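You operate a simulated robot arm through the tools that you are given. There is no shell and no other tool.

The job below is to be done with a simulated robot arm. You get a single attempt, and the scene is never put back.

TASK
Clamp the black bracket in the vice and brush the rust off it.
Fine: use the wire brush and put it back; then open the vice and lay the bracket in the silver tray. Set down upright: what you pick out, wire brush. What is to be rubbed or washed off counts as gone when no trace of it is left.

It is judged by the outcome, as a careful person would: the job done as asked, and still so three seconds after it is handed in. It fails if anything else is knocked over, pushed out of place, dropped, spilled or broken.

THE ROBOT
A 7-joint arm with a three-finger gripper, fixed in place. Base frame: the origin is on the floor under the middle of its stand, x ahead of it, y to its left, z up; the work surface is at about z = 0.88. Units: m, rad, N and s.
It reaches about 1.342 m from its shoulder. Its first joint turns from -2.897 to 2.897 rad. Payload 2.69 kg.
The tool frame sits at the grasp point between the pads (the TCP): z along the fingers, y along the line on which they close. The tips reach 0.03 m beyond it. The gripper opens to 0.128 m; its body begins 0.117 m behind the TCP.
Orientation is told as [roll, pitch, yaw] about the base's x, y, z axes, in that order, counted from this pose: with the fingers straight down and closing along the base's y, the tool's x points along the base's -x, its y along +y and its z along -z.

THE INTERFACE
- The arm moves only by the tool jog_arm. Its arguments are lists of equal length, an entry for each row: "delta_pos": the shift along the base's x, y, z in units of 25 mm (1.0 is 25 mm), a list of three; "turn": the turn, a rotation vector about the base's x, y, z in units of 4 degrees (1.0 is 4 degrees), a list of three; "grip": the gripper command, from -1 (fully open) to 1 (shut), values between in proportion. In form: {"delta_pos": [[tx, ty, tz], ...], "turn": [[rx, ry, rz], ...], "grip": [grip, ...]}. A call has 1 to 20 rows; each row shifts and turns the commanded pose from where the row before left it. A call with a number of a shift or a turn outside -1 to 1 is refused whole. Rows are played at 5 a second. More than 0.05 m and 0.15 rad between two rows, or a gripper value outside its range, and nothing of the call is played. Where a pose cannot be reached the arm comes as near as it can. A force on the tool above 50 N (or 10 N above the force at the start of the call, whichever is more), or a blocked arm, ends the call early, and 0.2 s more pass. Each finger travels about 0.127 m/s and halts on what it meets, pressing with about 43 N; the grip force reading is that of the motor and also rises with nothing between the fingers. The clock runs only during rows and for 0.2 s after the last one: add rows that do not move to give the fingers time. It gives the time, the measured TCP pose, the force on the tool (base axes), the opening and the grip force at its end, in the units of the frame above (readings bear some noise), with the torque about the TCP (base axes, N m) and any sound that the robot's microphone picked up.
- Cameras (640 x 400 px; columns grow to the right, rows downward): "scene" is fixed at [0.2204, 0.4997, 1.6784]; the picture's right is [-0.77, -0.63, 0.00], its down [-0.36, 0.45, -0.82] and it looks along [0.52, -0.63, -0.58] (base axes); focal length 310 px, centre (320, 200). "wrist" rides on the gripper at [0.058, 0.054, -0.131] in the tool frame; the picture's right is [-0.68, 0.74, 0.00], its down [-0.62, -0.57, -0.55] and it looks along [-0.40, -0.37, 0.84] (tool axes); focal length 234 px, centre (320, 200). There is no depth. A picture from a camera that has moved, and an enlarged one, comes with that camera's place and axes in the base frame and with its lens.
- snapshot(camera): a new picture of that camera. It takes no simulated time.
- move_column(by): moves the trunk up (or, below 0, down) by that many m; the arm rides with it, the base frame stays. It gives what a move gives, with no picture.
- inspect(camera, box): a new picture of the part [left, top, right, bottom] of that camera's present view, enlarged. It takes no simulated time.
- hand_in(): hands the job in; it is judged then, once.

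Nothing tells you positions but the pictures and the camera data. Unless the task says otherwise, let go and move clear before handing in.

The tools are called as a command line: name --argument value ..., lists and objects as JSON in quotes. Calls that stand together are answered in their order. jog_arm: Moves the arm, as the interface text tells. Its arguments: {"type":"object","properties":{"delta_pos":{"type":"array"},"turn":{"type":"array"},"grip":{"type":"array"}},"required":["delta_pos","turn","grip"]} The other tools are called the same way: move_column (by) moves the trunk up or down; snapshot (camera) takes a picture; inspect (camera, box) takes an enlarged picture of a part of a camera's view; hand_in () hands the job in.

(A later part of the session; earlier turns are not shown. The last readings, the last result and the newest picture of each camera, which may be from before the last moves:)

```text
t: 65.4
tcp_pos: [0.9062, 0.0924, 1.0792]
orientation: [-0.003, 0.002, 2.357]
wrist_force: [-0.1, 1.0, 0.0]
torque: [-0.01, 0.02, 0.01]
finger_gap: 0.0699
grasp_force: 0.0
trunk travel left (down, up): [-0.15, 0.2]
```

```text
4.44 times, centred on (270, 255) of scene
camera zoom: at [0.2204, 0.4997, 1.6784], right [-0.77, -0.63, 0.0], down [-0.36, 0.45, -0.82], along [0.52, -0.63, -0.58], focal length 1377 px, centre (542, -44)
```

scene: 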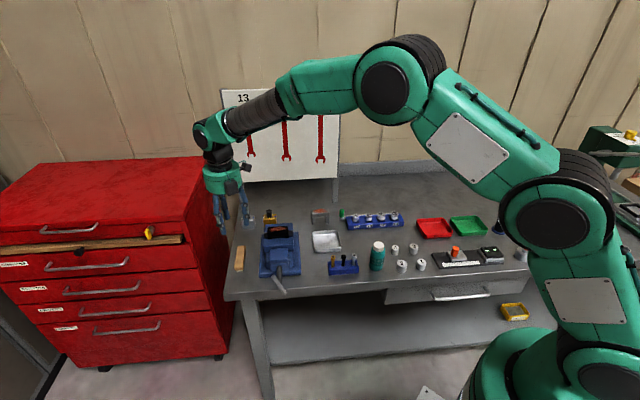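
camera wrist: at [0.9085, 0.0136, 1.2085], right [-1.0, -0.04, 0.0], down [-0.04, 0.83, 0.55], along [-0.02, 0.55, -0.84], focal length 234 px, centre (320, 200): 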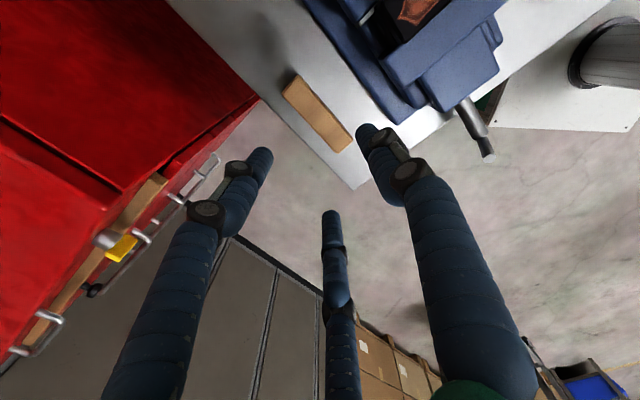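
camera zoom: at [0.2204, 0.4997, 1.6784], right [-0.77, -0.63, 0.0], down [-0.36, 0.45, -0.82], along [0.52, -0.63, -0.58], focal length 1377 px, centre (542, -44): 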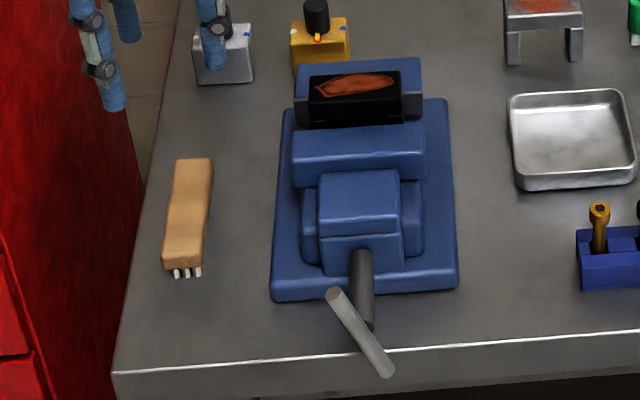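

The brush centre is 5.6 mm toward the vice and 6.4 mm toward the wall from the tool axis. I'll correct the position and descend part-way to check clearances.

jog_arm --delta_pos '[[0.257, -0.11, -0.7], [0, 0, -0.9], [0, 0, -0.9], [0, 0, -0.9], [0, 0, -0.9], [0, 0, 0]]' --turn '[[0, 0, 0], [0, 0, 0], [0, 0, 0], [0, 0, 0], [0, 0, 0], [0, 0, 0]]' --grip '[-0.15, -0.15, -0.15, -0.15, -0.15, -0.15]'

inspect --camera "wrist" --box '[220, 80, 420, 250]'

inspect --camera "scene" --box '[200, 180, 300, 290]'

```text
t: 66.8
tcp_pos: [0.9135, 0.0883, 0.9717]
orientation: [-0.003, 0.002, 2.355]
wrist_force: [0.5, 0.7, -0.1]
torque: [-0.01, 0.02, 0.02]
finger_gap: 0.0738
grasp_force: 0.0
trunk travel left (down, up): [-0.15, 0.2]
```

```text
2.35 times, centred on (320, 165) of wrist
camera zoom: at [0.9149, 0.0098, 1.1016], right [-1.0, -0.04, 0.0], down [-0.04, 0.83, 0.55], along [-0.02, 0.55, -0.84], focal length 551 px, centre (320, 282)
```

zoom: 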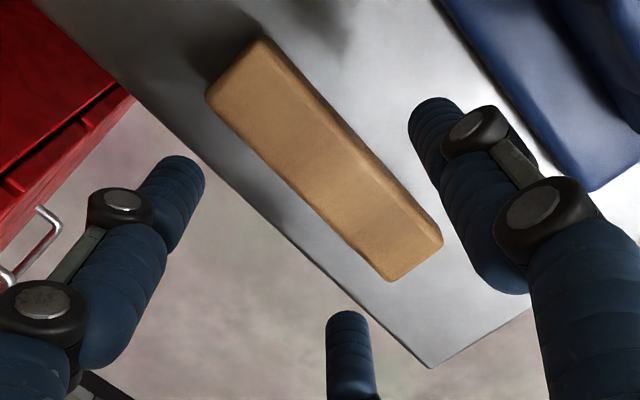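

```text
3.64 times, centred on (250, 235) of scene
camera zoom: at [0.2204, 0.4997, 1.6784], right [-0.77, -0.63, 0.0], down [-0.36, 0.45, -0.82], along [0.52, -0.63, -0.58], focal length 1127 px, centre (574, 73)
```

zoom: 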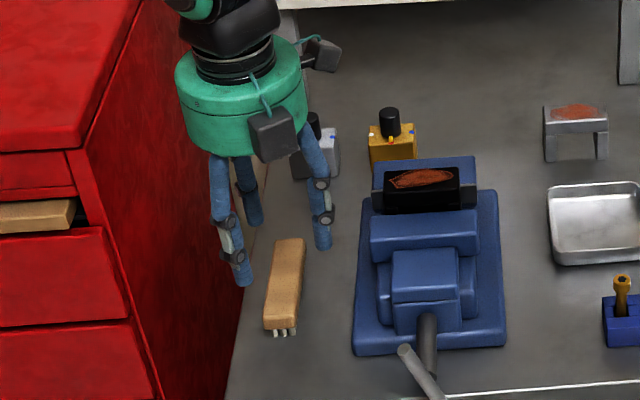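

Alignment is good to within 1 mm. I'll descend to z = 0.919 and close on the wooden block.

jog_arm --delta_pos '[[0, 0, -0.7], [0, 0, -0.7], [0, 0, -0.7], [0, 0, 0], [0, 0, 0], [0, 0, 0], [0, 0, 0], [0, 0, 0]]' --turn '[[0, 0, 0], [0, 0, 0], [0, 0, 0], [0, 0, 0], [0, 0, 0], [0, 0, 0], [0, 0, 0], [0, 0, 0]]' --grip '[-0.15, -0.15, -0.15, -0.15, 0.05, 0.2, 0.3, 0.45]'

inspect --camera "wrist" --box '[220, 80, 420, 250]'

inspect --camera "scene" --box '[200, 180, 300, 290]'

```text
t: 68.6
tcp_pos: [0.9139, 0.088, 0.918]
orientation: [-0.001, 0.002, 2.355]
wrist_force: [-1.6, -0.4, 0.7]
torque: [-0.03, 0.03, 0.02]
finger_gap: 0.0435
grasp_force: 43.0
trunk travel left (down, up): [-0.15, 0.2]
```

```text
2.35 times, centred on (320, 165) of wrist
camera zoom: at [0.9147, 0.0094, 1.0483], right [-1.0, -0.04, 0.0], down [-0.04, 0.83, 0.55], along [-0.02, 0.55, -0.84], focal length 551 px, centre (320, 282)
```

zoom: 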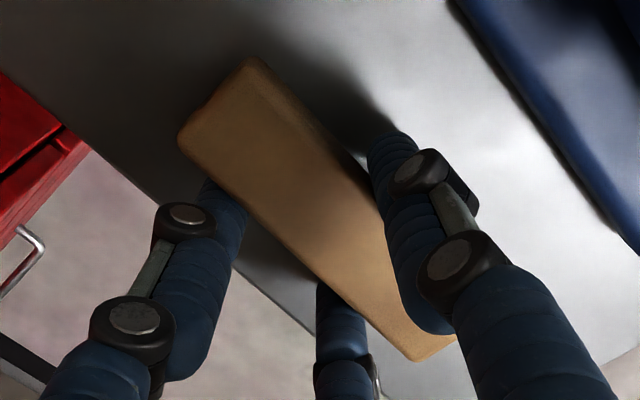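

```text
3.64 times, centred on (250, 235) of scene
camera zoom: at [0.2204, 0.4997, 1.6784], right [-0.77, -0.63, 0.0], down [-0.36, 0.45, -0.82], along [0.52, -0.63, -0.58], focal length 1127 px, centre (574, 73)
```

zoom: 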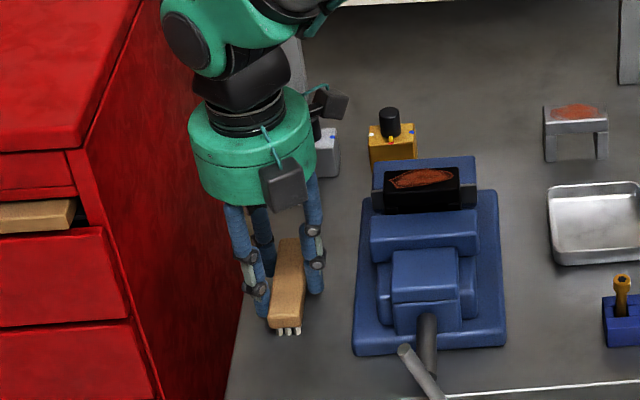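

The brush is firmly held (gap 43.5 mm, 43 N). I'll note its home as TCP (0.914, 0.088, 0.918), then lift it and carry it over the bracket.

jog_arm --delta_pos '[[0, 0, 0.4], [0, 0, 1], [0, 0, 1], [0, 0, 1], [0, 0, 1], [0, 0, 1], [0, 0, 1], [0, 0, 0.6], [-0.632, -0.864, 0], [-0.632, -0.864, 0], [-0.632, -0.864, 0], [-0.632, -0.864, 0], [-0.632, -0.864, 0], [0, 0, 0], [0, 0, 0]]' --turn '[[0, 0, 0], [0, 0, 0], [0, 0, 0], [0, 0, 0], [0, 0, 0], [0, 0, 0], [0, 0, 0], [0, 0, 0], [0, 0, 0], [0, 0, 0], [0, 0, 0], [0, 0, 0], [0, 0, 0], [0, 0, 0], [0, 0, 0]]' --grip '[0.6, 0.6, 0.6, 0.6, 0.6, 0.6, 0.6, 0.6, 0.6, 0.6, 0.6, 0.6, 0.6, 0.6, 0.6]'

inspect --camera "scene" --box '[225, 170, 345, 290]'

snapshot --camera "wrist"

```text
t: 71.8
tcp_pos: [0.8332, -0.0196, 1.0915]
orientation: [-0.001, 0.001, 2.356]
wrist_force: [0.5, -0.2, -1.5]
torque: [0.02, 0.0, 0.02]
finger_gap: 0.0429
grasp_force: 43.3
trunk travel left (down, up): [-0.15, 0.2]
```

```text
3.33 times, centred on (285, 230) of scene
camera zoom: at [0.2204, 0.4997, 1.6784], right [-0.77, -0.63, 0.0], down [-0.36, 0.45, -0.82], along [0.52, -0.63, -0.58], focal length 1033 px, centre (437, 100)
```

zoom: 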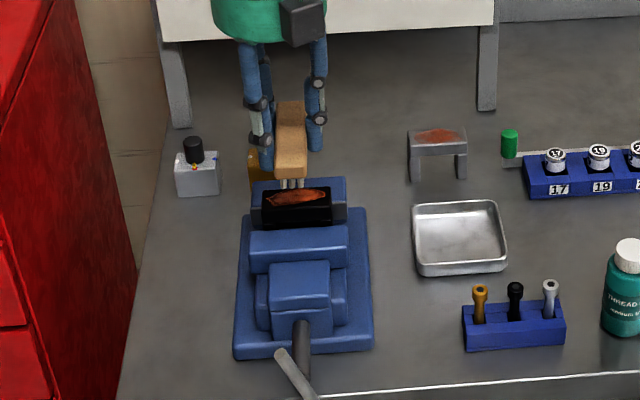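

```text
taken
camera wrist: at [0.8348, -0.0969, 1.2214], right [-1.0, -0.04, 0.0], down [-0.04, 0.83, 0.55], along [-0.02, 0.55, -0.84], focal length 234 px, centre (320, 200)
```

wrist: 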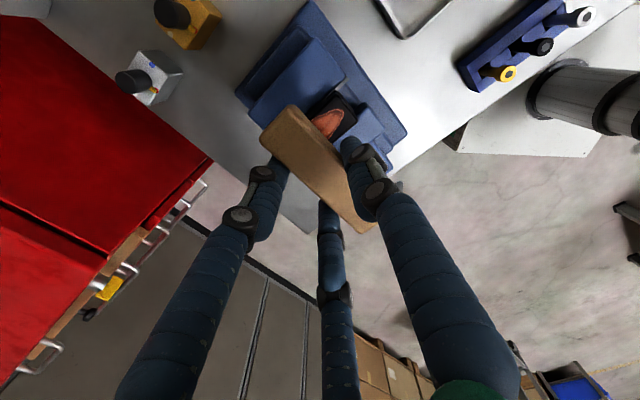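

The brush is over the bracket. I'll lower to just above contact and then touch down in 2 mm steps while watching the force.

jog_arm --delta_pos '[[0, 0, -0.8], [0, 0, -0.8], [0, 0, -0.3], [0, 0, 0]]' --turn '[[0, 0, 0], [0, 0, 0], [0, 0, 0], [0, 0, 0]]' --grip '[0.6, 0.6, 0.6, 0.6]'

jog_arm --delta_pos '[[0, 0, -0.08], [0, 0, -0.08], [0, 0, 0]]' --turn '[[0, 0, 0], [0, 0, 0], [0, 0, 0]]' --grip '[0.6, 0.6, 0.6]'

jog_arm --delta_pos '[[0, 0, -0.08], [0, 0, 0]]' --turn '[[0, 0, 0], [0, 0, 0]]' --grip '[0.6, 0.6]'

inspect --camera "scene" --box '[255, 195, 315, 265]'

```text
t: 72.8
tcp_pos: [0.8325, -0.0197, 1.0444]
orientation: [-0.004, 0.003, 2.355]
wrist_force: [-0.1, -0.4, -1.0]
torque: [0.0, -0.01, -0.02]
finger_gap: 0.0429
grasp_force: 42.9
trunk travel left (down, up): [-0.15, 0.2]
```

```text
t: 73.6
tcp_pos: [0.8334, -0.0194, 1.0406]
orientation: [-0.005, 0.002, 2.357]
wrist_force: [-0.3, -0.4, -0.5]
torque: [0.0, 0.02, -0.01]
finger_gap: 0.0429
grasp_force: 43.1
trunk travel left (down, up): [-0.15, 0.2]
```

```text
t: 74.2
tcp_pos: [0.8318, -0.0191, 1.0396]
orientation: [-0.003, 0.001, 2.357]
wrist_force: [0.1, 0.8, -1.3]
torque: [0.0, 0.01, 0.0]
finger_gap: 0.043
grasp_force: 42.9
trunk travel left (down, up): [-0.15, 0.2]
```

```text
5.71 times, centred on (285, 230) of scene
camera zoom: at [0.2204, 0.4997, 1.6784], right [-0.77, -0.63, 0.0], down [-0.36, 0.45, -0.82], along [0.52, -0.63, -0.58], focal length 1771 px, centre (520, 29)
```

zoom: 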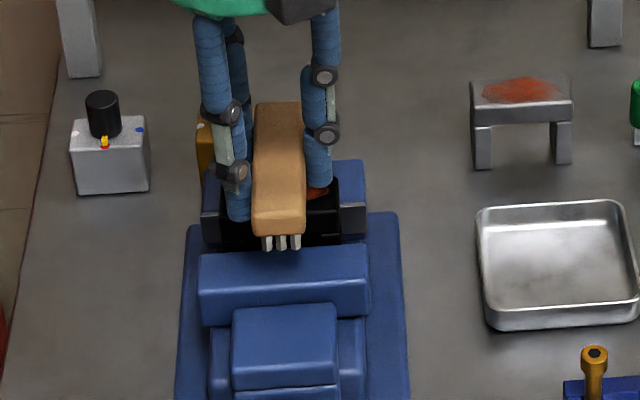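

Not touching yet, and the bristles are about 5 mm above the bracket. I'll continue in single 2 mm steps.

jog_arm --delta_pos '[[0, 0, -0.08], [0, 0, -0.08], [0, 0, 0]]' --turn '[[0, 0, 0], [0, 0, 0], [0, 0, 0]]' --grip '[0.6, 0.6, 0.6]'

jog_arm --delta_pos '[[0, 0, -0.06], [0, 0, 0]]' --turn '[[0, 0, 0], [0, 0, 0]]' --grip '[0.6, 0.6]'

jog_arm --delta_pos '[[0, 0, -0.06], [0, 0, 0]]' --turn '[[0, 0, 0], [0, 0, 0]]' --grip '[0.6, 0.6]'

```text
t: 75.0
tcp_pos: [0.8325, -0.0186, 1.0363]
orientation: [-0.001, 0.002, 2.358]
wrist_force: [0.5, 0.1, -0.8]
torque: [0.04, 0.04, 0.02]
finger_gap: 0.043
grasp_force: 42.6
trunk travel left (down, up): [-0.15, 0.2]
```

```text
t: 75.6
tcp_pos: [0.8335, -0.0194, 1.0343]
orientation: [-0.004, 0.001, 2.355]
wrist_force: [-0.5, -0.6, 1.4]
torque: [-0.05, 0.04, -0.03]
finger_gap: 0.043
grasp_force: 43.0
trunk travel left (down, up): [-0.15, 0.2]
```

```text
t: 76.2
tcp_pos: [0.8336, -0.02, 1.0358]
orientation: [-0.005, 0.004, 2.358]
wrist_force: [-1.7, 1.0, 11.8]
torque: [-0.14, 0.2, -0.04]
finger_gap: 0.0429
grasp_force: 42.1
trunk travel left (down, up): [-0.15, 0.2]
```

The bristles touch the bracket with about 13 N. I'll now brush back and forth along the bracket's length, ±30 mm.

jog_arm --delta_pos '[[0.212, 0.212, 0], [0.212, 0.212, 0], [0.212, 0.212, 0], [0.212, 0.212, 0], [-0.212, -0.212, 0], [-0.212, -0.212, 0], [-0.212, -0.212, 0], [-0.212, -0.212, 0], [-0.212, -0.212, 0], [-0.212, -0.212, 0], [-0.212, -0.212, 0], [-0.212, -0.212, 0], [0.212, 0.212, 0], [0.212, 0.212, 0], [0.212, 0.212, 0], [0.212, 0.212, 0], [0, 0, 0]]' --turn '[[0, 0, 0], [0, 0, 0], [0, 0, 0], [0, 0, 0], [0, 0, 0], [0, 0, 0], [0, 0, 0], [0, 0, 0], [0, 0, 0], [0, 0, 0], [0, 0, 0], [0, 0, 0], [0, 0, 0], [0, 0, 0], [0, 0, 0], [0, 0, 0], [0, 0, 0]]' --grip '[0.6, 0.6, 0.6, 0.6, 0.6, 0.6, 0.6, 0.6, 0.6, 0.6, 0.6, 0.6, 0.6, 0.6, 0.6, 0.6, 0.6]'

inspect --camera "scene" --box '[255, 195, 315, 265]'

inspect --camera "wrist" --box '[220, 40, 420, 240]'

```text
t: 79.8
tcp_pos: [0.8325, -0.0187, 1.0335]
orientation: [-0.004, 0.0, 2.356]
wrist_force: [-4.5, -2.8, 20.6]
torque: [-0.35, 0.31, -0.04]
finger_gap: 0.043
grasp_force: 43.1
trunk travel left (down, up): [-0.15, 0.2]
```

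```text
5.71 times, centred on (285, 230) of scene
camera zoom: at [0.2204, 0.4997, 1.6784], right [-0.77, -0.63, 0.0], down [-0.36, 0.45, -0.82], along [0.52, -0.63, -0.58], focal length 1771 px, centre (520, 29)
```

zoom: 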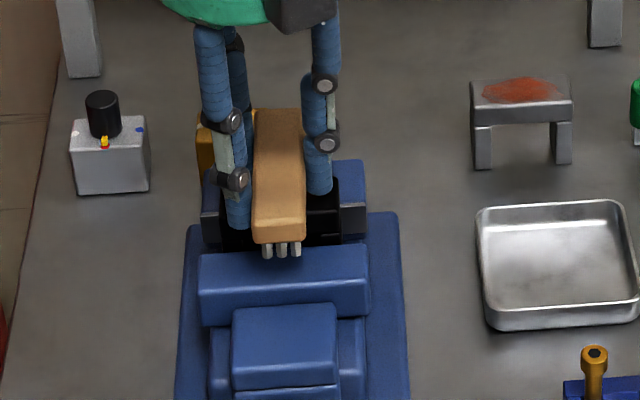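

```text
2.00 times, centred on (320, 140) of wrist
camera zoom: at [0.8344, -0.0975, 1.1638], right [-1.0, -0.04, 0.0], down [-0.04, 0.83, 0.55], along [-0.02, 0.55, -0.84], focal length 468 px, centre (320, 320)
```

zoom: 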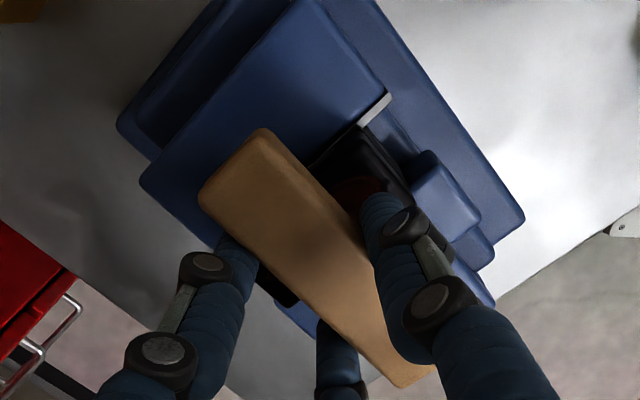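

The rust is fading already. I'll keep brushing with longer strokes at the same light pressure.

jog_arm --delta_pos '[[0.283, 0.283, 0], [0.283, 0.283, 0], [0.283, 0.283, 0], [-0.283, -0.283, 0], [-0.283, -0.283, 0], [-0.283, -0.283, 0], [-0.283, -0.283, 0], [-0.283, -0.283, 0], [-0.283, -0.283, 0], [0.283, 0.283, 0], [0.283, 0.283, 0], [0.283, 0.283, 0], [0.283, 0.283, 0], [0.283, 0.283, 0], [0.283, 0.283, 0], [-0.283, -0.283, 0], [-0.283, -0.283, 0], [-0.283, -0.283, 0], [0, 0, 0]]' --turn '[[0, 0, 0], [0, 0, 0], [0, 0, 0], [0, 0, 0], [0, 0, 0], [0, 0, 0], [0, 0, 0], [0, 0, 0], [0, 0, 0], [0, 0, 0], [0, 0, 0], [0, 0, 0], [0, 0, 0], [0, 0, 0], [0, 0, 0], [0, 0, 0], [0, 0, 0], [0, 0, 0], [0, 0, 0]]' --grip '[0.6, 0.6, 0.6, 0.6, 0.6, 0.6, 0.6, 0.6, 0.6, 0.6, 0.6, 0.6, 0.6, 0.6, 0.6, 0.6, 0.6, 0.6, 0.6]'

inspect --camera "scene" --box '[255, 195, 315, 265]'

inspect --camera "wrist" --box '[260, 80, 400, 200]'

```text
t: 83.8
tcp_pos: [0.8337, -0.0211, 1.033]
orientation: [-0.002, 0.002, 2.357]
wrist_force: [0.9, 1.3, 11.0]
torque: [-0.03, 0.02, 0.0]
finger_gap: 0.0429
grasp_force: 43.6
trunk travel left (down, up): [-0.15, 0.2]
```

```text
5.71 times, centred on (285, 230) of scene
camera zoom: at [0.2204, 0.4997, 1.6784], right [-0.77, -0.63, 0.0], down [-0.36, 0.45, -0.82], along [0.52, -0.63, -0.58], focal length 1771 px, centre (520, 29)
```

zoom: 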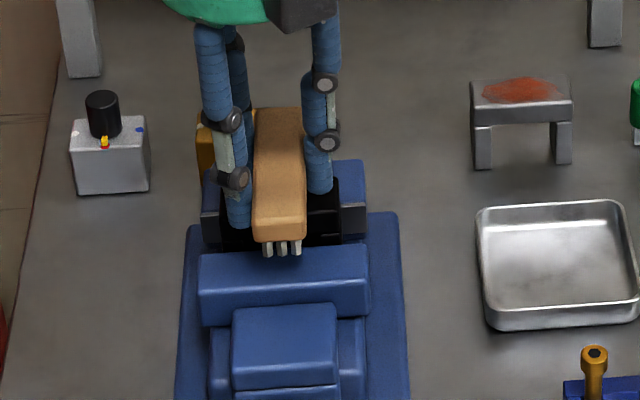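

```text
3.33 times, centred on (330, 140) of wrist
camera zoom: at [0.8353, -0.0984, 1.1636], right [-1.0, -0.04, 0.0], down [-0.04, 0.83, 0.55], along [-0.02, 0.55, -0.84], focal length 781 px, centre (287, 400)
```

zoom: 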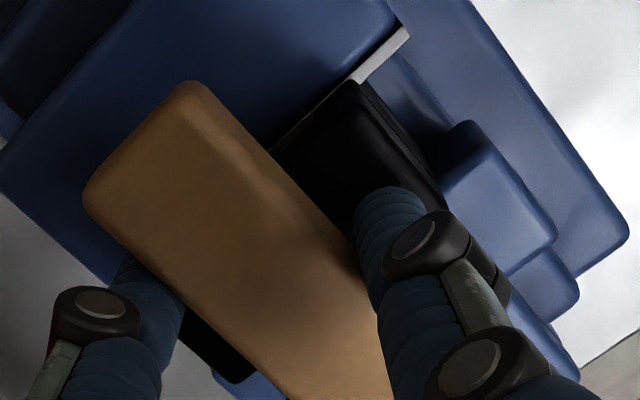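

The visible part of the bracket top looks clean. I'll do one more full pass for safety, then lift and shift aside to inspect the whole face.

jog_arm --delta_pos '[[0.283, 0.283, 0], [0.283, 0.283, 0], [0.283, 0.283, 0], [-0.283, -0.283, 0], [-0.283, -0.283, 0], [-0.283, -0.283, 0], [-0.283, -0.283, 0], [-0.283, -0.283, 0], [-0.283, -0.283, 0], [0.283, 0.283, 0], [0.283, 0.283, 0], [0.283, 0.283, 0], [0, 0, 0]]' --turn '[[0, 0, 0], [0, 0, 0], [0, 0, 0], [0, 0, 0], [0, 0, 0], [0, 0, 0], [0, 0, 0], [0, 0, 0], [0, 0, 0], [0, 0, 0], [0, 0, 0], [0, 0, 0], [0, 0, 0]]' --grip '[0.6, 0.6, 0.6, 0.6, 0.6, 0.6, 0.6, 0.6, 0.6, 0.6, 0.6, 0.6, 0.6]'

jog_arm --delta_pos '[[0, 0, 0.6], [0, 0, 1], [0, 0, 0.8], [0.632, 0.864, 0], [0.632, 0.864, 0], [0.632, 0.864, 0], [0, 0, 0]]' --turn '[[0, 0, 0], [0, 0, 0], [0, 0, 0], [0, 0, 0], [0, 0, 0], [0, 0, 0], [0, 0, 0]]' --grip '[0.6, 0.6, 0.6, 0.6, 0.6, 0.6, 0.6]'

inspect --camera "scene" --box '[262, 210, 312, 245]'

snapshot --camera "wrist"

```text
t: 86.6
tcp_pos: [0.8327, -0.0189, 1.033]
orientation: [-0.003, 0.003, 2.358]
wrist_force: [-3.2, -2.8, 19.2]
torque: [-0.3, 0.27, -0.03]
finger_gap: 0.0428
grasp_force: 42.8
trunk travel left (down, up): [-0.15, 0.2]
```

```text
t: 88.2
tcp_pos: [0.8812, 0.046, 1.0927]
orientation: [-0.001, 0.002, 2.356]
wrist_force: [0.4, 0.0, -0.4]
torque: [-0.08, 0.01, -0.02]
finger_gap: 0.0428
grasp_force: 43.0
trunk travel left (down, up): [-0.15, 0.2]
```

```text
11.43 times, centred on (287, 228) of scene
camera zoom: at [0.2204, 0.4997, 1.6784], right [-0.77, -0.63, 0.0], down [-0.36, 0.45, -0.82], along [0.52, -0.63, -0.58], focal length 3541 px, centre (697, -114)
```

zoom: 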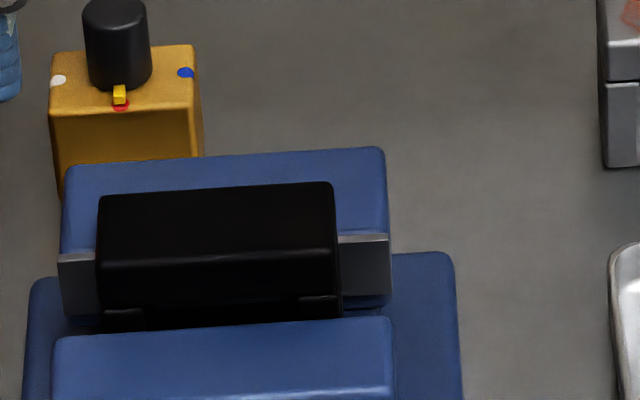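

```text
taken
camera wrist: at [0.8829, -0.0328, 1.2226], right [-1.0, -0.04, 0.0], down [-0.04, 0.84, 0.55], along [-0.02, 0.55, -0.84], focal length 234 px, centre (320, 200)
```

wrist: 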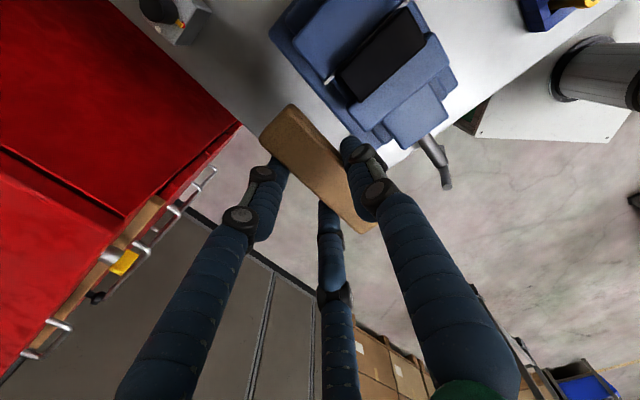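

The top face looks completely black now. I'll look closer at it with the wrist camera for any remaining trace.

inspect --camera "wrist" --box '[320, 0, 440, 110]'

inspect --camera "scene" --box '[268, 222, 294, 240]'

```text
3.64 times, centred on (380, 55) of wrist
camera zoom: at [0.8829, -0.0328, 1.2226], right [-1.0, -0.04, 0.0], down [-0.04, 0.84, 0.55], along [-0.02, 0.55, -0.84], focal length 852 px, centre (102, 727)
```

zoom: 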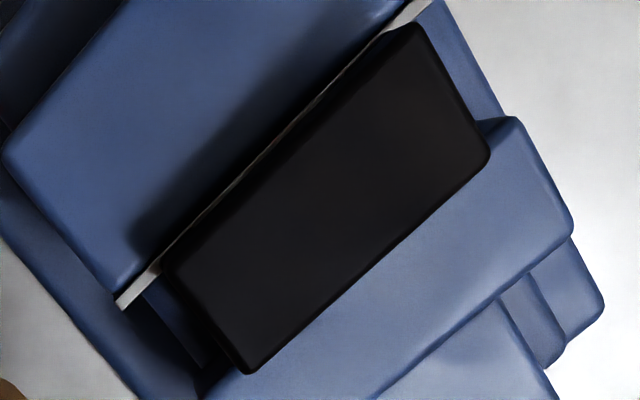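

```text
16.00 times, centred on (281, 231) of scene
camera zoom: at [0.2204, 0.4997, 1.6784], right [-0.77, -0.63, 0.0], down [-0.36, 0.45, -0.82], along [0.52, -0.63, -0.58], focal length 4958 px, centre (944, -296)
```

zoom: 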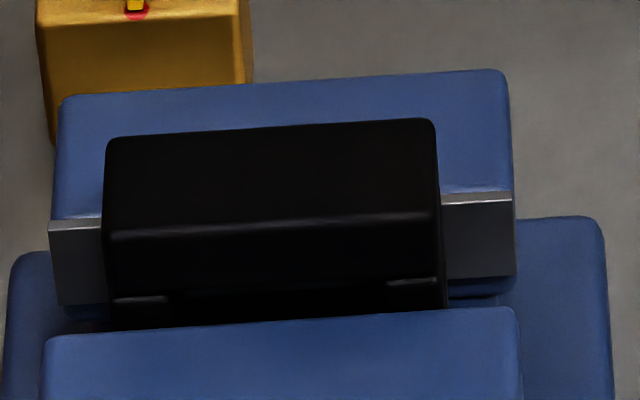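

The bracket is free of rust. Next I'll take the brush back to its home spot, using the recorded camera pose to match the place exactly.

jog_arm --delta_pos '[[0.636, 0.844, 0], [0.636, 0.844, 0], [0, 0, 0], [0, 0, -0.9], [0, 0, -0.9], [0, 0, -0.9], [0, 0, -0.9], [0, 0, -0.9], [0, 0, -0.9], [0, 0, -0.8], [0, 0, 0]]' --turn '[[0, 0, 0], [0, 0, 0], [0, 0, 0], [0, 0, 0], [0, 0, 0], [0, 0, 0], [0, 0, 0], [0, 0, 0], [0, 0, 0], [0, 0, 0], [0, 0, 0]]' --grip '[0.6, 0.6, 0.6, 0.6, 0.6, 0.6, 0.6, 0.6, 0.6, 0.6, 0.6]'

inspect --camera "wrist" --box '[220, 80, 420, 250]'

inspect --camera "scene" --box '[200, 180, 300, 290]'

```text
t: 90.6
tcp_pos: [0.9125, 0.087, 0.9378]
orientation: [-0.002, 0.001, 2.357]
wrist_force: [-0.3, 0.3, -1.4]
torque: [-0.01, 0.01, 0.0]
finger_gap: 0.0431
grasp_force: 42.4
trunk travel left (down, up): [-0.15, 0.2]
```

```text
2.35 times, centred on (320, 165) of wrist
camera zoom: at [0.9149, 0.0078, 1.0673], right [-1.0, -0.04, 0.0], down [-0.04, 0.83, 0.55], along [-0.02, 0.55, -0.84], focal length 551 px, centre (320, 282)
```

zoom: 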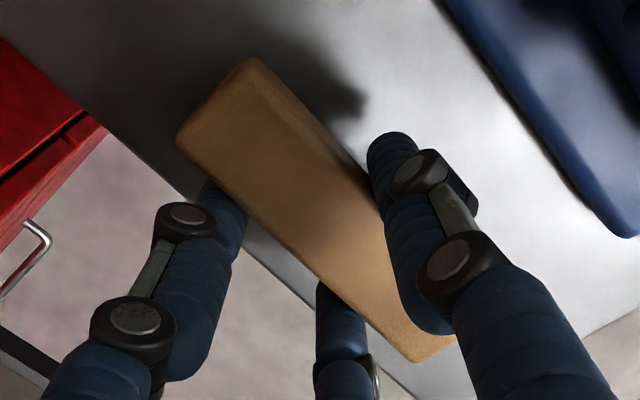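

```text
3.64 times, centred on (250, 235) of scene
camera zoom: at [0.2204, 0.4997, 1.6784], right [-0.77, -0.63, 0.0], down [-0.36, 0.45, -0.82], along [0.52, -0.63, -0.58], focal length 1127 px, centre (574, 73)
```

zoom: 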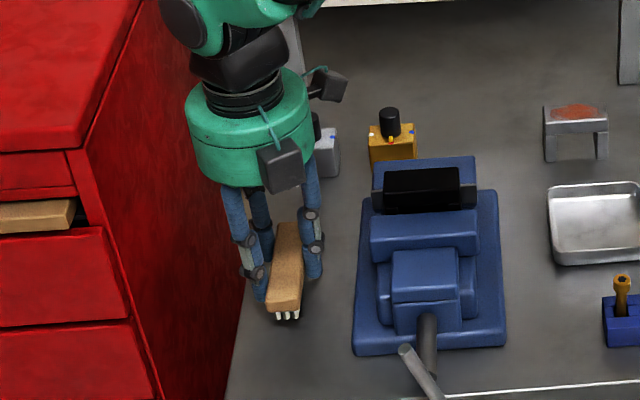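

The brush sits unchanged in the fingers and is 1.6 mm off its home spot. I'll correct that and lower in small steps to touch down.

jog_arm --delta_pos '[[0, 0.06, -0.2], [0, 0, -0.2], [0, 0, -0.16], [0, 0, 0]]' --turn '[[0, 0, 0], [0, 0, 0], [0, 0, 0], [0, 0, 0]]' --grip '[0.6, 0.6, 0.6, 0.6]'

jog_arm --delta_pos '[[0, 0, -0.08], [0, 0, 0]]' --turn '[[0, 0, 0], [0, 0, 0]]' --grip '[0.6, 0.6]'

jog_arm --delta_pos '[[0, 0, -0.06], [0, 0, 0]]' --turn '[[0, 0, 0], [0, 0, 0]]' --grip '[0.6, 0.6]'

```text
t: 91.6
tcp_pos: [0.9139, 0.0894, 0.9244]
orientation: [-0.004, 0.002, 2.357]
wrist_force: [0.6, -0.4, -1.2]
torque: [-0.03, 0.0, 0.0]
finger_gap: 0.043
grasp_force: 42.8
trunk travel left (down, up): [-0.15, 0.2]
```

```text
t: 92.2
tcp_pos: [0.9144, 0.0898, 0.9233]
orientation: [-0.002, -0.001, 2.356]
wrist_force: [0.2, 0.2, -2.3]
torque: [0.05, -0.02, -0.02]
finger_gap: 0.0427
grasp_force: 42.5
trunk travel left (down, up): [-0.15, 0.2]
```

```text
t: 92.8
tcp_pos: [0.9133, 0.0887, 0.9216]
orientation: [-0.003, 0.002, 2.356]
wrist_force: [-0.2, -1.1, -1.7]
torque: [0.02, 0.02, 0.01]
finger_gap: 0.0428
grasp_force: 42.8
trunk travel left (down, up): [-0.15, 0.2]
```

jog_arm --delta_pos '[[0, 0, -0.06], [0, 0, 0]]' --turn '[[0, 0, 0], [0, 0, 0]]' --grip '[0.6, 0.6]'

jog_arm --delta_pos '[[0, 0, -0.05], [0, 0, 0]]' --turn '[[0, 0, 0], [0, 0, 0]]' --grip '[0.6, 0.6]'

inspect --camera "scene" --box '[200, 180, 300, 290]'

```text
t: 93.4
tcp_pos: [0.9139, 0.0883, 0.9192]
orientation: [-0.003, 0.001, 2.355]
wrist_force: [-0.3, 0.3, -0.8]
torque: [-0.01, 0.0, 0.01]
finger_gap: 0.043
grasp_force: 43.2
trunk travel left (down, up): [-0.15, 0.2]
```

```text
t: 94.0
tcp_pos: [0.9134, 0.0878, 0.9174]
orientation: [-0.003, 0.003, 2.357]
wrist_force: [0.2, -0.2, -0.9]
torque: [0.04, 0.01, -0.01]
finger_gap: 0.0431
grasp_force: 43.0
trunk travel left (down, up): [-0.15, 0.2]
```

```text
3.64 times, centred on (250, 235) of scene
camera zoom: at [0.2204, 0.4997, 1.6784], right [-0.77, -0.63, 0.0], down [-0.36, 0.45, -0.82], along [0.52, -0.63, -0.58], focal length 1127 px, centre (574, 73)
```

zoom: 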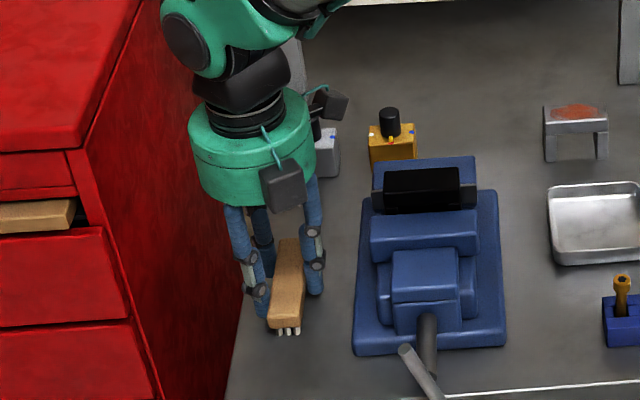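

It is nearly down and no contact force has shown yet. I'll continue in about 1 mm steps.

jog_arm --delta_pos '[[0, 0, -0.05], [0, 0, 0]]' --turn '[[0, 0, 0], [0, 0, 0]]' --grip '[0.6, 0.6]'

jog_arm --delta_pos '[[0, 0, -0.04], [0, 0, 0]]' --turn '[[0, 0, 0], [0, 0, 0]]' --grip '[0.6, 0.6]'

```text
t: 94.6
tcp_pos: [0.9128, 0.0878, 0.9182]
orientation: [-0.004, 0.001, 2.355]
wrist_force: [-1.8, -1.4, 8.0]
torque: [0.09, 0.44, 0.08]
finger_gap: 0.0429
grasp_force: 42.8
trunk travel left (down, up): [-0.15, 0.2]
```

```text
t: 95.2
tcp_pos: [0.9135, 0.0887, 0.9174]
orientation: [-0.005, 0.003, 2.358]
wrist_force: [-1.8, -2.8, 18.6]
torque: [0.11, 0.71, 0.06]
finger_gap: 0.0429
grasp_force: 43.1
trunk travel left (down, up): [-0.15, 0.2]
```

The bristles are on the bench. I'll ease off the pressure, open the fingers, and rise straight up.

jog_arm --delta_pos '[[0, 0, 0.07], [0, 0, 0], [0, 0, 0], [0, 0, 0], [0, 0, 0], [0, 0, 0], [0, 0, 0.5], [0, 0, 1], [0, 0, 1], [0, 0, 1], [0, 0, 1], [0, 0, 1], [0, 0, 0]]' --turn '[[0, 0, 0], [0, 0, 0], [0, 0, 0], [0, 0, 0], [0, 0, 0], [0, 0, 0], [0, 0, 0], [0, 0, 0], [0, 0, 0], [0, 0, 0], [0, 0, 0], [0, 0, 0], [0, 0, 0]]' --grip '[0.6, 0.6, 0.25, 0.1, -0.05, -0.15, -0.15, -0.15, -0.15, -0.15, -0.15, -0.15, -0.15]'

inspect --camera "scene" --box '[200, 180, 300, 290]'

inspect --camera "wrist" --box '[220, 40, 420, 210]'

```text
t: 98.0
tcp_pos: [0.9133, 0.09, 1.0538]
orientation: [-0.004, 0.002, 2.356]
wrist_force: [-0.3, 0.0, -0.5]
torque: [0.01, -0.03, -0.01]
finger_gap: 0.0735
grasp_force: 0.0
trunk travel left (down, up): [-0.15, 0.2]
```

```text
3.64 times, centred on (250, 235) of scene
camera zoom: at [0.2204, 0.4997, 1.6784], right [-0.77, -0.63, 0.0], down [-0.36, 0.45, -0.82], along [0.52, -0.63, -0.58], focal length 1127 px, centre (574, 73)
```

zoom: 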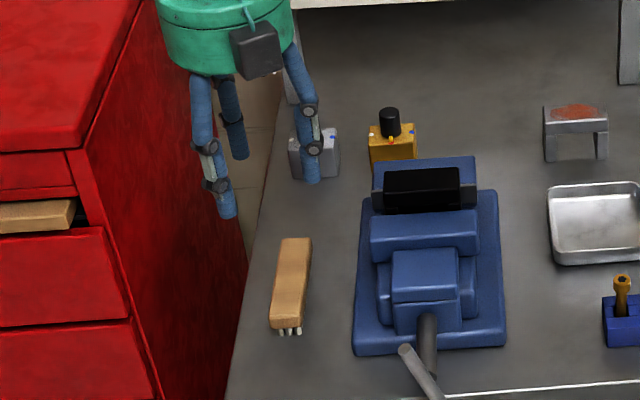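

```text
2.35 times, centred on (320, 125) of wrist
camera zoom: at [0.9139, 0.0104, 1.1838], right [-1.0, -0.04, 0.0], down [-0.04, 0.83, 0.55], along [-0.02, 0.55, -0.84], focal length 551 px, centre (320, 376)
```

zoom: 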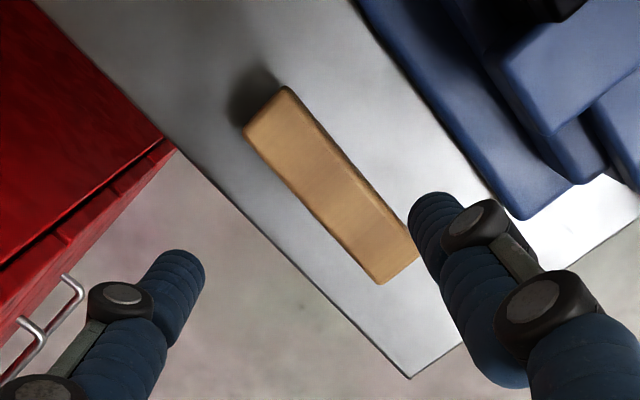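

The brush stands upright, bristles down, within about 5 mm of where it was. Next I'll go back to the front of the vice with the gripper horizontal, rolled to match the T-bar's present tilt, to open the vice.

jog_arm --delta_pos '[[0, 0, 1], [-0.96, 0.346, 0], [-0.96, 0.346, 0], [-0.96, 0.346, 0], [-0.96, 0.346, 0], [-0.96, 0.346, 0], [-0.96, 0.346, 0], [-0.96, 0.346, 0], [-0.96, 0.346, 0], [-0.96, 0.346, 0], [-0.96, 0.346, 0], [-0.96, 0.346, 0], [-0.96, 0.346, 0], [-0.96, 0.346, 0], [0, 0, 0]]' --turn '[[0, 0, 0], [0, 0, 0.288], [0, 0, 0.288], [0, 0, 0.288], [0, 0, 0.288], [0, 0, 0.288], [0, 0, 0.288], [0, 0, 0.288], [0, 0, 0.288], [0, 0, 0.288], [0, 0, 0.288], [0, 0, 0.288], [0, 0, 0.288], [0, 0, 0.288], [0, 0, 0]]' --grip '[-0.094, -0.094, -0.094, -0.094, -0.094, -0.094, -0.094, -0.094, -0.094, -0.094, -0.094, -0.094, -0.094, -0.094, -0.094]'

jog_arm --delta_pos '[[0, 0, 0], [0, 0, 0], [0, 0, 0], [0, 0, 0], [0, 0, 0], [0, 0, 0], [0, 0, 0], [0, 0, 0], [0, 0, 0], [0, 0, 0], [0, 0, 0], [0, 0, 0], [0, 0, 0], [0, 0, 0], [0, 0, 0], [0, 0, 0], [0, 0, 0]]' --turn '[[-0.9944, -0.9944, 0], [-0.9944, -0.9944, 0], [-0.9944, -0.9944, 0], [-0.9944, -0.9944, 0], [-0.9944, -0.9944, 0], [-0.9944, -0.9944, 0], [-0.9944, -0.9944, 0], [-0.9944, -0.9944, 0], [-0.9944, -0.9944, 0], [-0.9944, -0.9944, 0], [-0.9944, -0.9944, 0], [-0.9944, -0.9944, 0], [-0.9944, -0.9944, 0], [-0.9944, -0.9944, 0], [-0.9944, -0.9944, 0], [-0.9944, -0.9944, 0], [0, 0, 0]]' --grip '[-0.094, -0.094, -0.094, -0.094, -0.094, -0.094, -0.094, -0.094, -0.094, -0.094, -0.094, -0.094, -0.094, -0.094, -0.094, -0.094, -0.094]'

snapshot --camera "scene"

snapshot --camera "wrist"

```text
t: 101.2
tcp_pos: [0.6012, 0.2008, 1.0796]
orientation: [-0.004, 0.001, 2.617]
wrist_force: [-0.8, 0.3, 0.4]
torque: [-0.01, -0.03, -0.03]
finger_gap: 0.07
grasp_force: 0.1
trunk travel left (down, up): [-0.15, 0.2]
```

```text
t: 104.8
tcp_pos: [0.6021, 0.2013, 1.0798]
orientation: [1.583, 1.311, -2.34]
wrist_force: [0.5, 0.0, 0.6]
torque: [-0.03, -0.05, -0.03]
finger_gap: 0.0698
grasp_force: 0.0
trunk travel left (down, up): [-0.15, 0.2]
```

```text
taken
```

scene: 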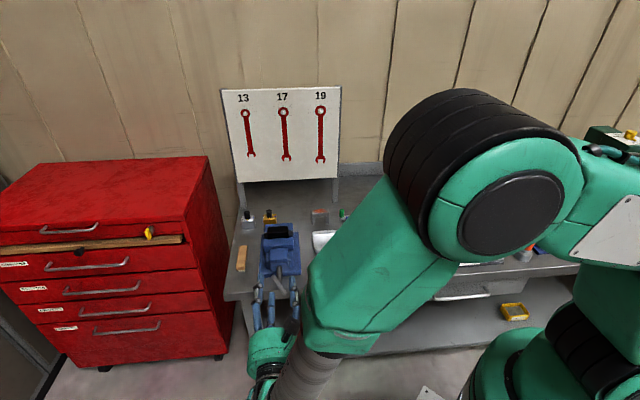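

```text
taken
camera wrist: at [0.481, 0.2683, 1.1479], right [-0.62, -0.63, -0.46], down [-0.11, 0.66, -0.74], along [0.77, -0.41, -0.48], focal length 234 px, centre (320, 200)
```

wrist: 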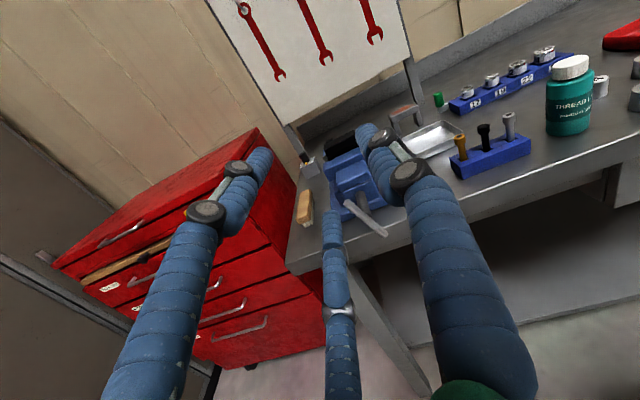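

The gripper is horizontal again, rolled to about the T-bar's tilt. I'll lower to the screw height, come forward to just short of the bar, and look.

jog_arm --delta_pos '[[0.141, 0.141, -0.894], [0, 0, -0.894], [0, 0, -0.894], [0, 0, -0.894], [0, 0, -0.894], [0, 0, -0.894], [0, 0, -0.894], [0.518, -0.518, 0], [0.518, -0.518, 0], [0.518, -0.518, 0], [0.518, -0.518, 0], [0.4, -0.4, 0], [0, 0, 0]]' --turn '[[0, 0, 0], [0, 0, 0], [0, 0, 0], [0, 0, 0], [0, 0, 0], [0, 0, 0], [0, 0, 0], [0, 0, 0], [0, 0, 0], [0, 0, 0], [0, 0, 0], [0, 0, 0], [0, 0, 0]]' --grip '[-0.094, -0.094, -0.094, -0.094, -0.094, -0.094, -0.094, -0.094, -0.094, -0.094, -0.094, -0.094, -0.094]'

inspect --camera "wrist" --box '[180, 60, 440, 260]'

snapshot --camera "scene"

```text
t: 107.6
tcp_pos: [0.6656, 0.1416, 0.9231]
orientation: [1.577, 1.311, -2.346]
wrist_force: [0.5, -0.2, 0.2]
torque: [0.0, 0.01, 0.02]
finger_gap: 0.07
grasp_force: 0.0
trunk travel left (down, up): [-0.15, 0.2]
```

```text
2.00 times, centred on (310, 160) of wrist
camera zoom: at [0.5456, 0.2084, 0.9916], right [-0.62, -0.63, -0.46], down [-0.11, 0.66, -0.74], along [0.77, -0.41, -0.48], focal length 468 px, centre (340, 280)
```

zoom: 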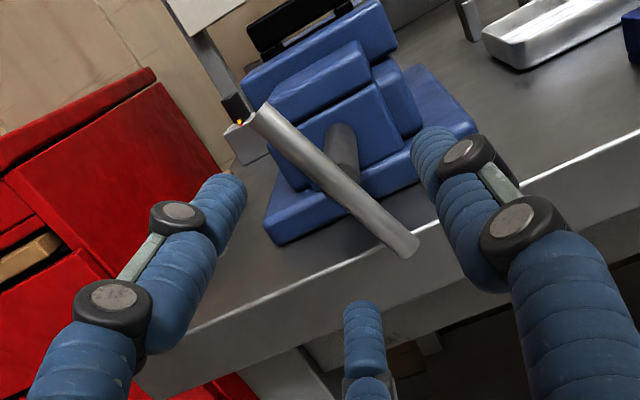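

```text
taken
```

scene: 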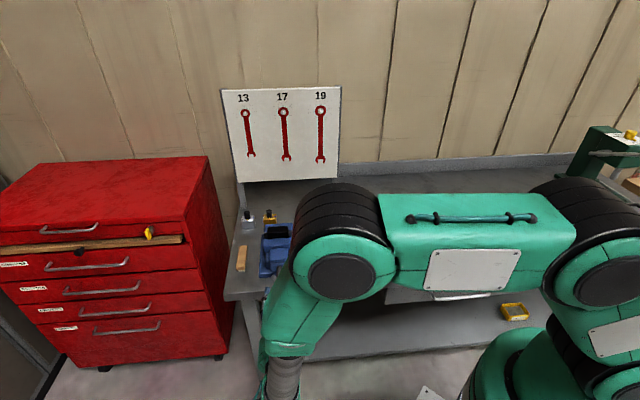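

The T-bar is aligned within 4° and 2 mm of the gripper. I'll make those corrections and move forward so the fingertips straddle it.

jog_arm --delta_pos '[[0.071, 0.071, 0.03], [0.307, -0.307, 0], [0.307, -0.307, 0], [0.307, -0.307, 0], [0.307, -0.307, 0], [0, 0, 0]]' --turn '[[-0.69, 0.69, 0], [0, 0, 0], [0, 0, 0], [0, 0, 0], [0, 0, 0], [0, 0, 0]]' --grip '[-0.094, -0.094, -0.094, -0.094, -0.094, -0.094]'

inspect --camera "wrist" --box '[180, 60, 440, 260]'

```text
t: 109.0
tcp_pos: [0.6984, 0.1134, 0.9234]
orientation: [1.575, 1.241, -2.349]
wrist_force: [0.3, -0.2, -1.4]
torque: [-0.01, -0.01, 0.0]
finger_gap: 0.0703
grasp_force: 0.1
trunk travel left (down, up): [-0.15, 0.2]
```

```text
2.00 times, centred on (310, 160) of wrist
camera zoom: at [0.5818, 0.1834, 0.9955], right [-0.64, -0.65, -0.4], down [-0.15, 0.62, -0.77], along [0.75, -0.43, -0.5], focal length 468 px, centre (340, 280)
```

zoom: 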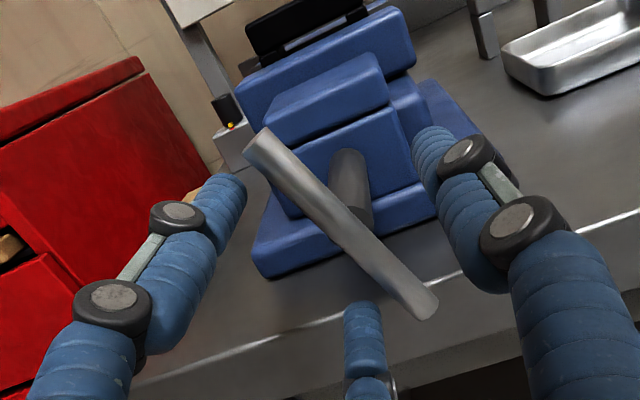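

The bar is nicely between the fingers. I'll close on it step by step.

jog_arm --delta_pos '[[-0.03, -0.03, 0.01], [0, 0, 0], [0, 0, 0], [0, 0, 0], [0, 0, 0], [0, 0, 0]]' --turn '[[-0.3, 0.3, 0], [0, 0, 0], [0, 0, 0], [0, 0, 0], [0, 0, 0], [0, 0, 0]]' --grip '[0.1, 0.3, 0.5, 0.6, 0.75, 0.9]'

inspect --camera "wrist" --box '[180, 60, 440, 260]'

```text
t: 110.4
tcp_pos: [0.6982, 0.1125, 0.9239]
orientation: [1.575, 1.213, -2.348]
wrist_force: [3.7, 4.5, -4.2]
torque: [-0.05, -0.08, -0.45]
finger_gap: 0.024
grasp_force: 45.5
trunk travel left (down, up): [-0.15, 0.2]
```

```text
2.00 times, centred on (310, 160) of wrist
camera zoom: at [0.5827, 0.1847, 0.9962], right [-0.65, -0.66, -0.38], down [-0.17, 0.61, -0.78], along [0.74, -0.44, -0.51], focal length 468 px, centre (340, 280)
```

zoom: 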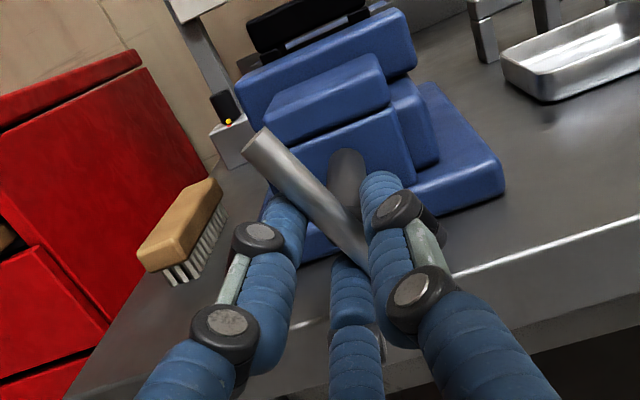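

The grip is firm with hardly any side load. I'll turn the handle back in the opening direction, 40° first, following the small eccentric path.

jog_arm --delta_pos '[[0.0014, 0.0014, 0.0115], [0.0014, 0.0014, 0.0115], [0.0014, 0.0014, 0.0115], [0.0014, 0.0014, 0.0115], [0.0014, 0.0014, 0.0115], [-0.0014, -0.0014, 0.0115], [-0.0014, -0.0014, 0.0115], [-0.0014, -0.0014, 0.0115], [-0.0014, -0.0014, 0.0115], [-0.0014, -0.0014, 0.0115], [0, 0, 0]]' --turn '[[0.7071, -0.7071, 0], [0.7071, -0.7071, 0], [0.7071, -0.7071, 0], [0.7071, -0.7071, 0], [0.7071, -0.7071, 0], [0.7071, -0.7071, 0], [0.7071, -0.7071, 0], [0.7071, -0.7071, 0], [0.7071, -0.7071, 0], [0.7071, -0.7071, 0], [0, 0, 0]]' --grip '[0.9, 0.9, 0.9, 0.9, 0.9, 0.9, 0.9, 0.9, 0.9, 0.9, 0.9]'

inspect --camera "scene" --box '[250, 220, 310, 290]'

inspect --camera "wrist" --box '[180, 60, 440, 260]'

```text
t: 112.8
tcp_pos: [0.6986, 0.1128, 0.9268]
orientation: [-1.58, 1.23, 0.78]
wrist_force: [-8.7, 11.8, -9.8]
torque: [0.63, 0.61, -0.53]
finger_gap: 0.0242
grasp_force: 45.3
trunk travel left (down, up): [-0.15, 0.2]
```

```text
5.71 times, centred on (280, 255) of scene
camera zoom: at [0.2204, 0.4997, 1.6784], right [-0.77, -0.63, 0.0], down [-0.36, 0.45, -0.82], along [0.52, -0.63, -0.58], focal length 1771 px, centre (549, -114)
```

zoom: 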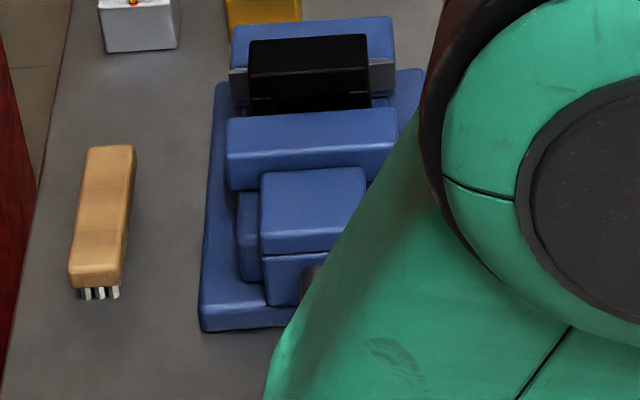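

```text
2.00 times, centred on (310, 160) of wrist
camera zoom: at [0.5543, 0.1561, 0.962], right [-0.33, -0.33, -0.88], down [0.13, 0.91, -0.39], along [0.93, -0.25, -0.25], focal length 468 px, centre (340, 280)
```

zoom: 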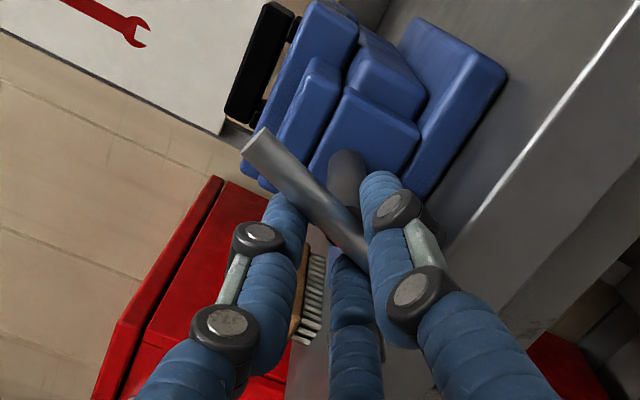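

The vice is opening and the bracket stays upright on the bed. I'll turn another 40°.

jog_arm --delta_pos '[[-0.0041, -0.0041, 0.01], [-0.0041, -0.0041, 0.01], [-0.0041, -0.0041, 0.01], [-0.0041, -0.0041, 0.01], [-0.0041, -0.0041, 0.01], [-0.0063, -0.0063, 0.0075], [-0.0063, -0.0063, 0.0075], [-0.0063, -0.0063, 0.0075], [-0.0063, -0.0063, 0.0075], [-0.0063, -0.0063, 0.0075], [0, 0, 0]]' --turn '[[0.7071, -0.7071, 0], [0.7071, -0.7071, 0], [0.7071, -0.7071, 0], [0.7071, -0.7071, 0], [0.7071, -0.7071, 0], [0.7071, -0.7071, 0], [0.7071, -0.7071, 0], [0.7071, -0.7071, 0], [0.7071, -0.7071, 0], [0.7071, -0.7071, 0], [0, 0, 0]]' --grip '[0.9, 0.9, 0.9, 0.9, 0.9, 0.9, 0.9, 0.9, 0.9, 0.9, 0.9]'

inspect --camera "scene" --box '[250, 220, 310, 290]'

inspect --camera "wrist" --box '[180, 60, 440, 260]'

```text
t: 115.2
tcp_pos: [0.6973, 0.1109, 0.9286]
orientation: [-1.575, 0.533, 0.784]
wrist_force: [-8.8, 4.6, -15.1]
torque: [0.71, 0.63, -0.53]
finger_gap: 0.024
grasp_force: 45.3
trunk travel left (down, up): [-0.15, 0.2]
```

```text
5.71 times, centred on (280, 255) of scene
camera zoom: at [0.2204, 0.4997, 1.6784], right [-0.77, -0.63, 0.0], down [-0.36, 0.45, -0.82], along [0.52, -0.63, -0.58], focal length 1771 px, centre (549, -114)
```

zoom: 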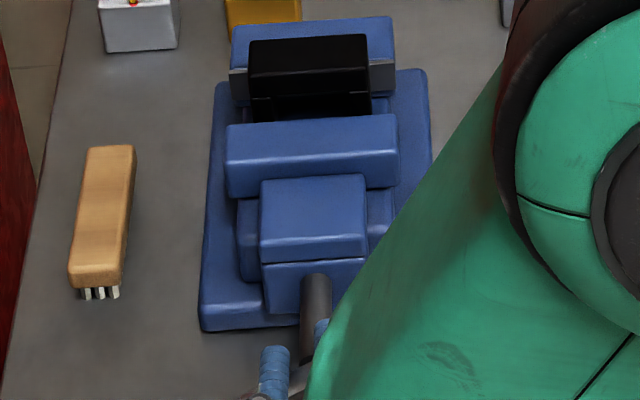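

```text
2.00 times, centred on (310, 160) of wrist
camera zoom: at [0.548, 0.1498, 0.91], right [0.15, 0.15, -0.98], down [0.19, 0.97, 0.17], along [0.97, -0.21, 0.12], focal length 468 px, centre (340, 280)
```

zoom: 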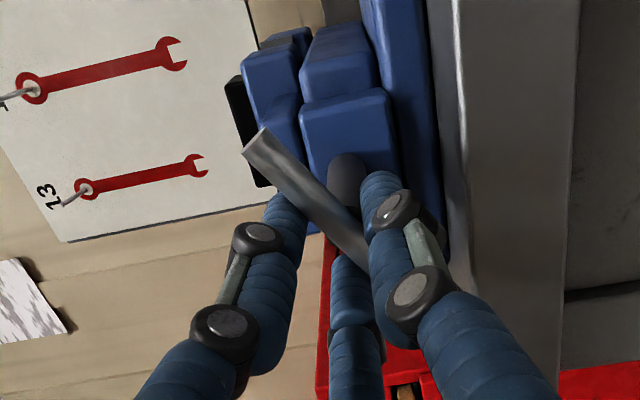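

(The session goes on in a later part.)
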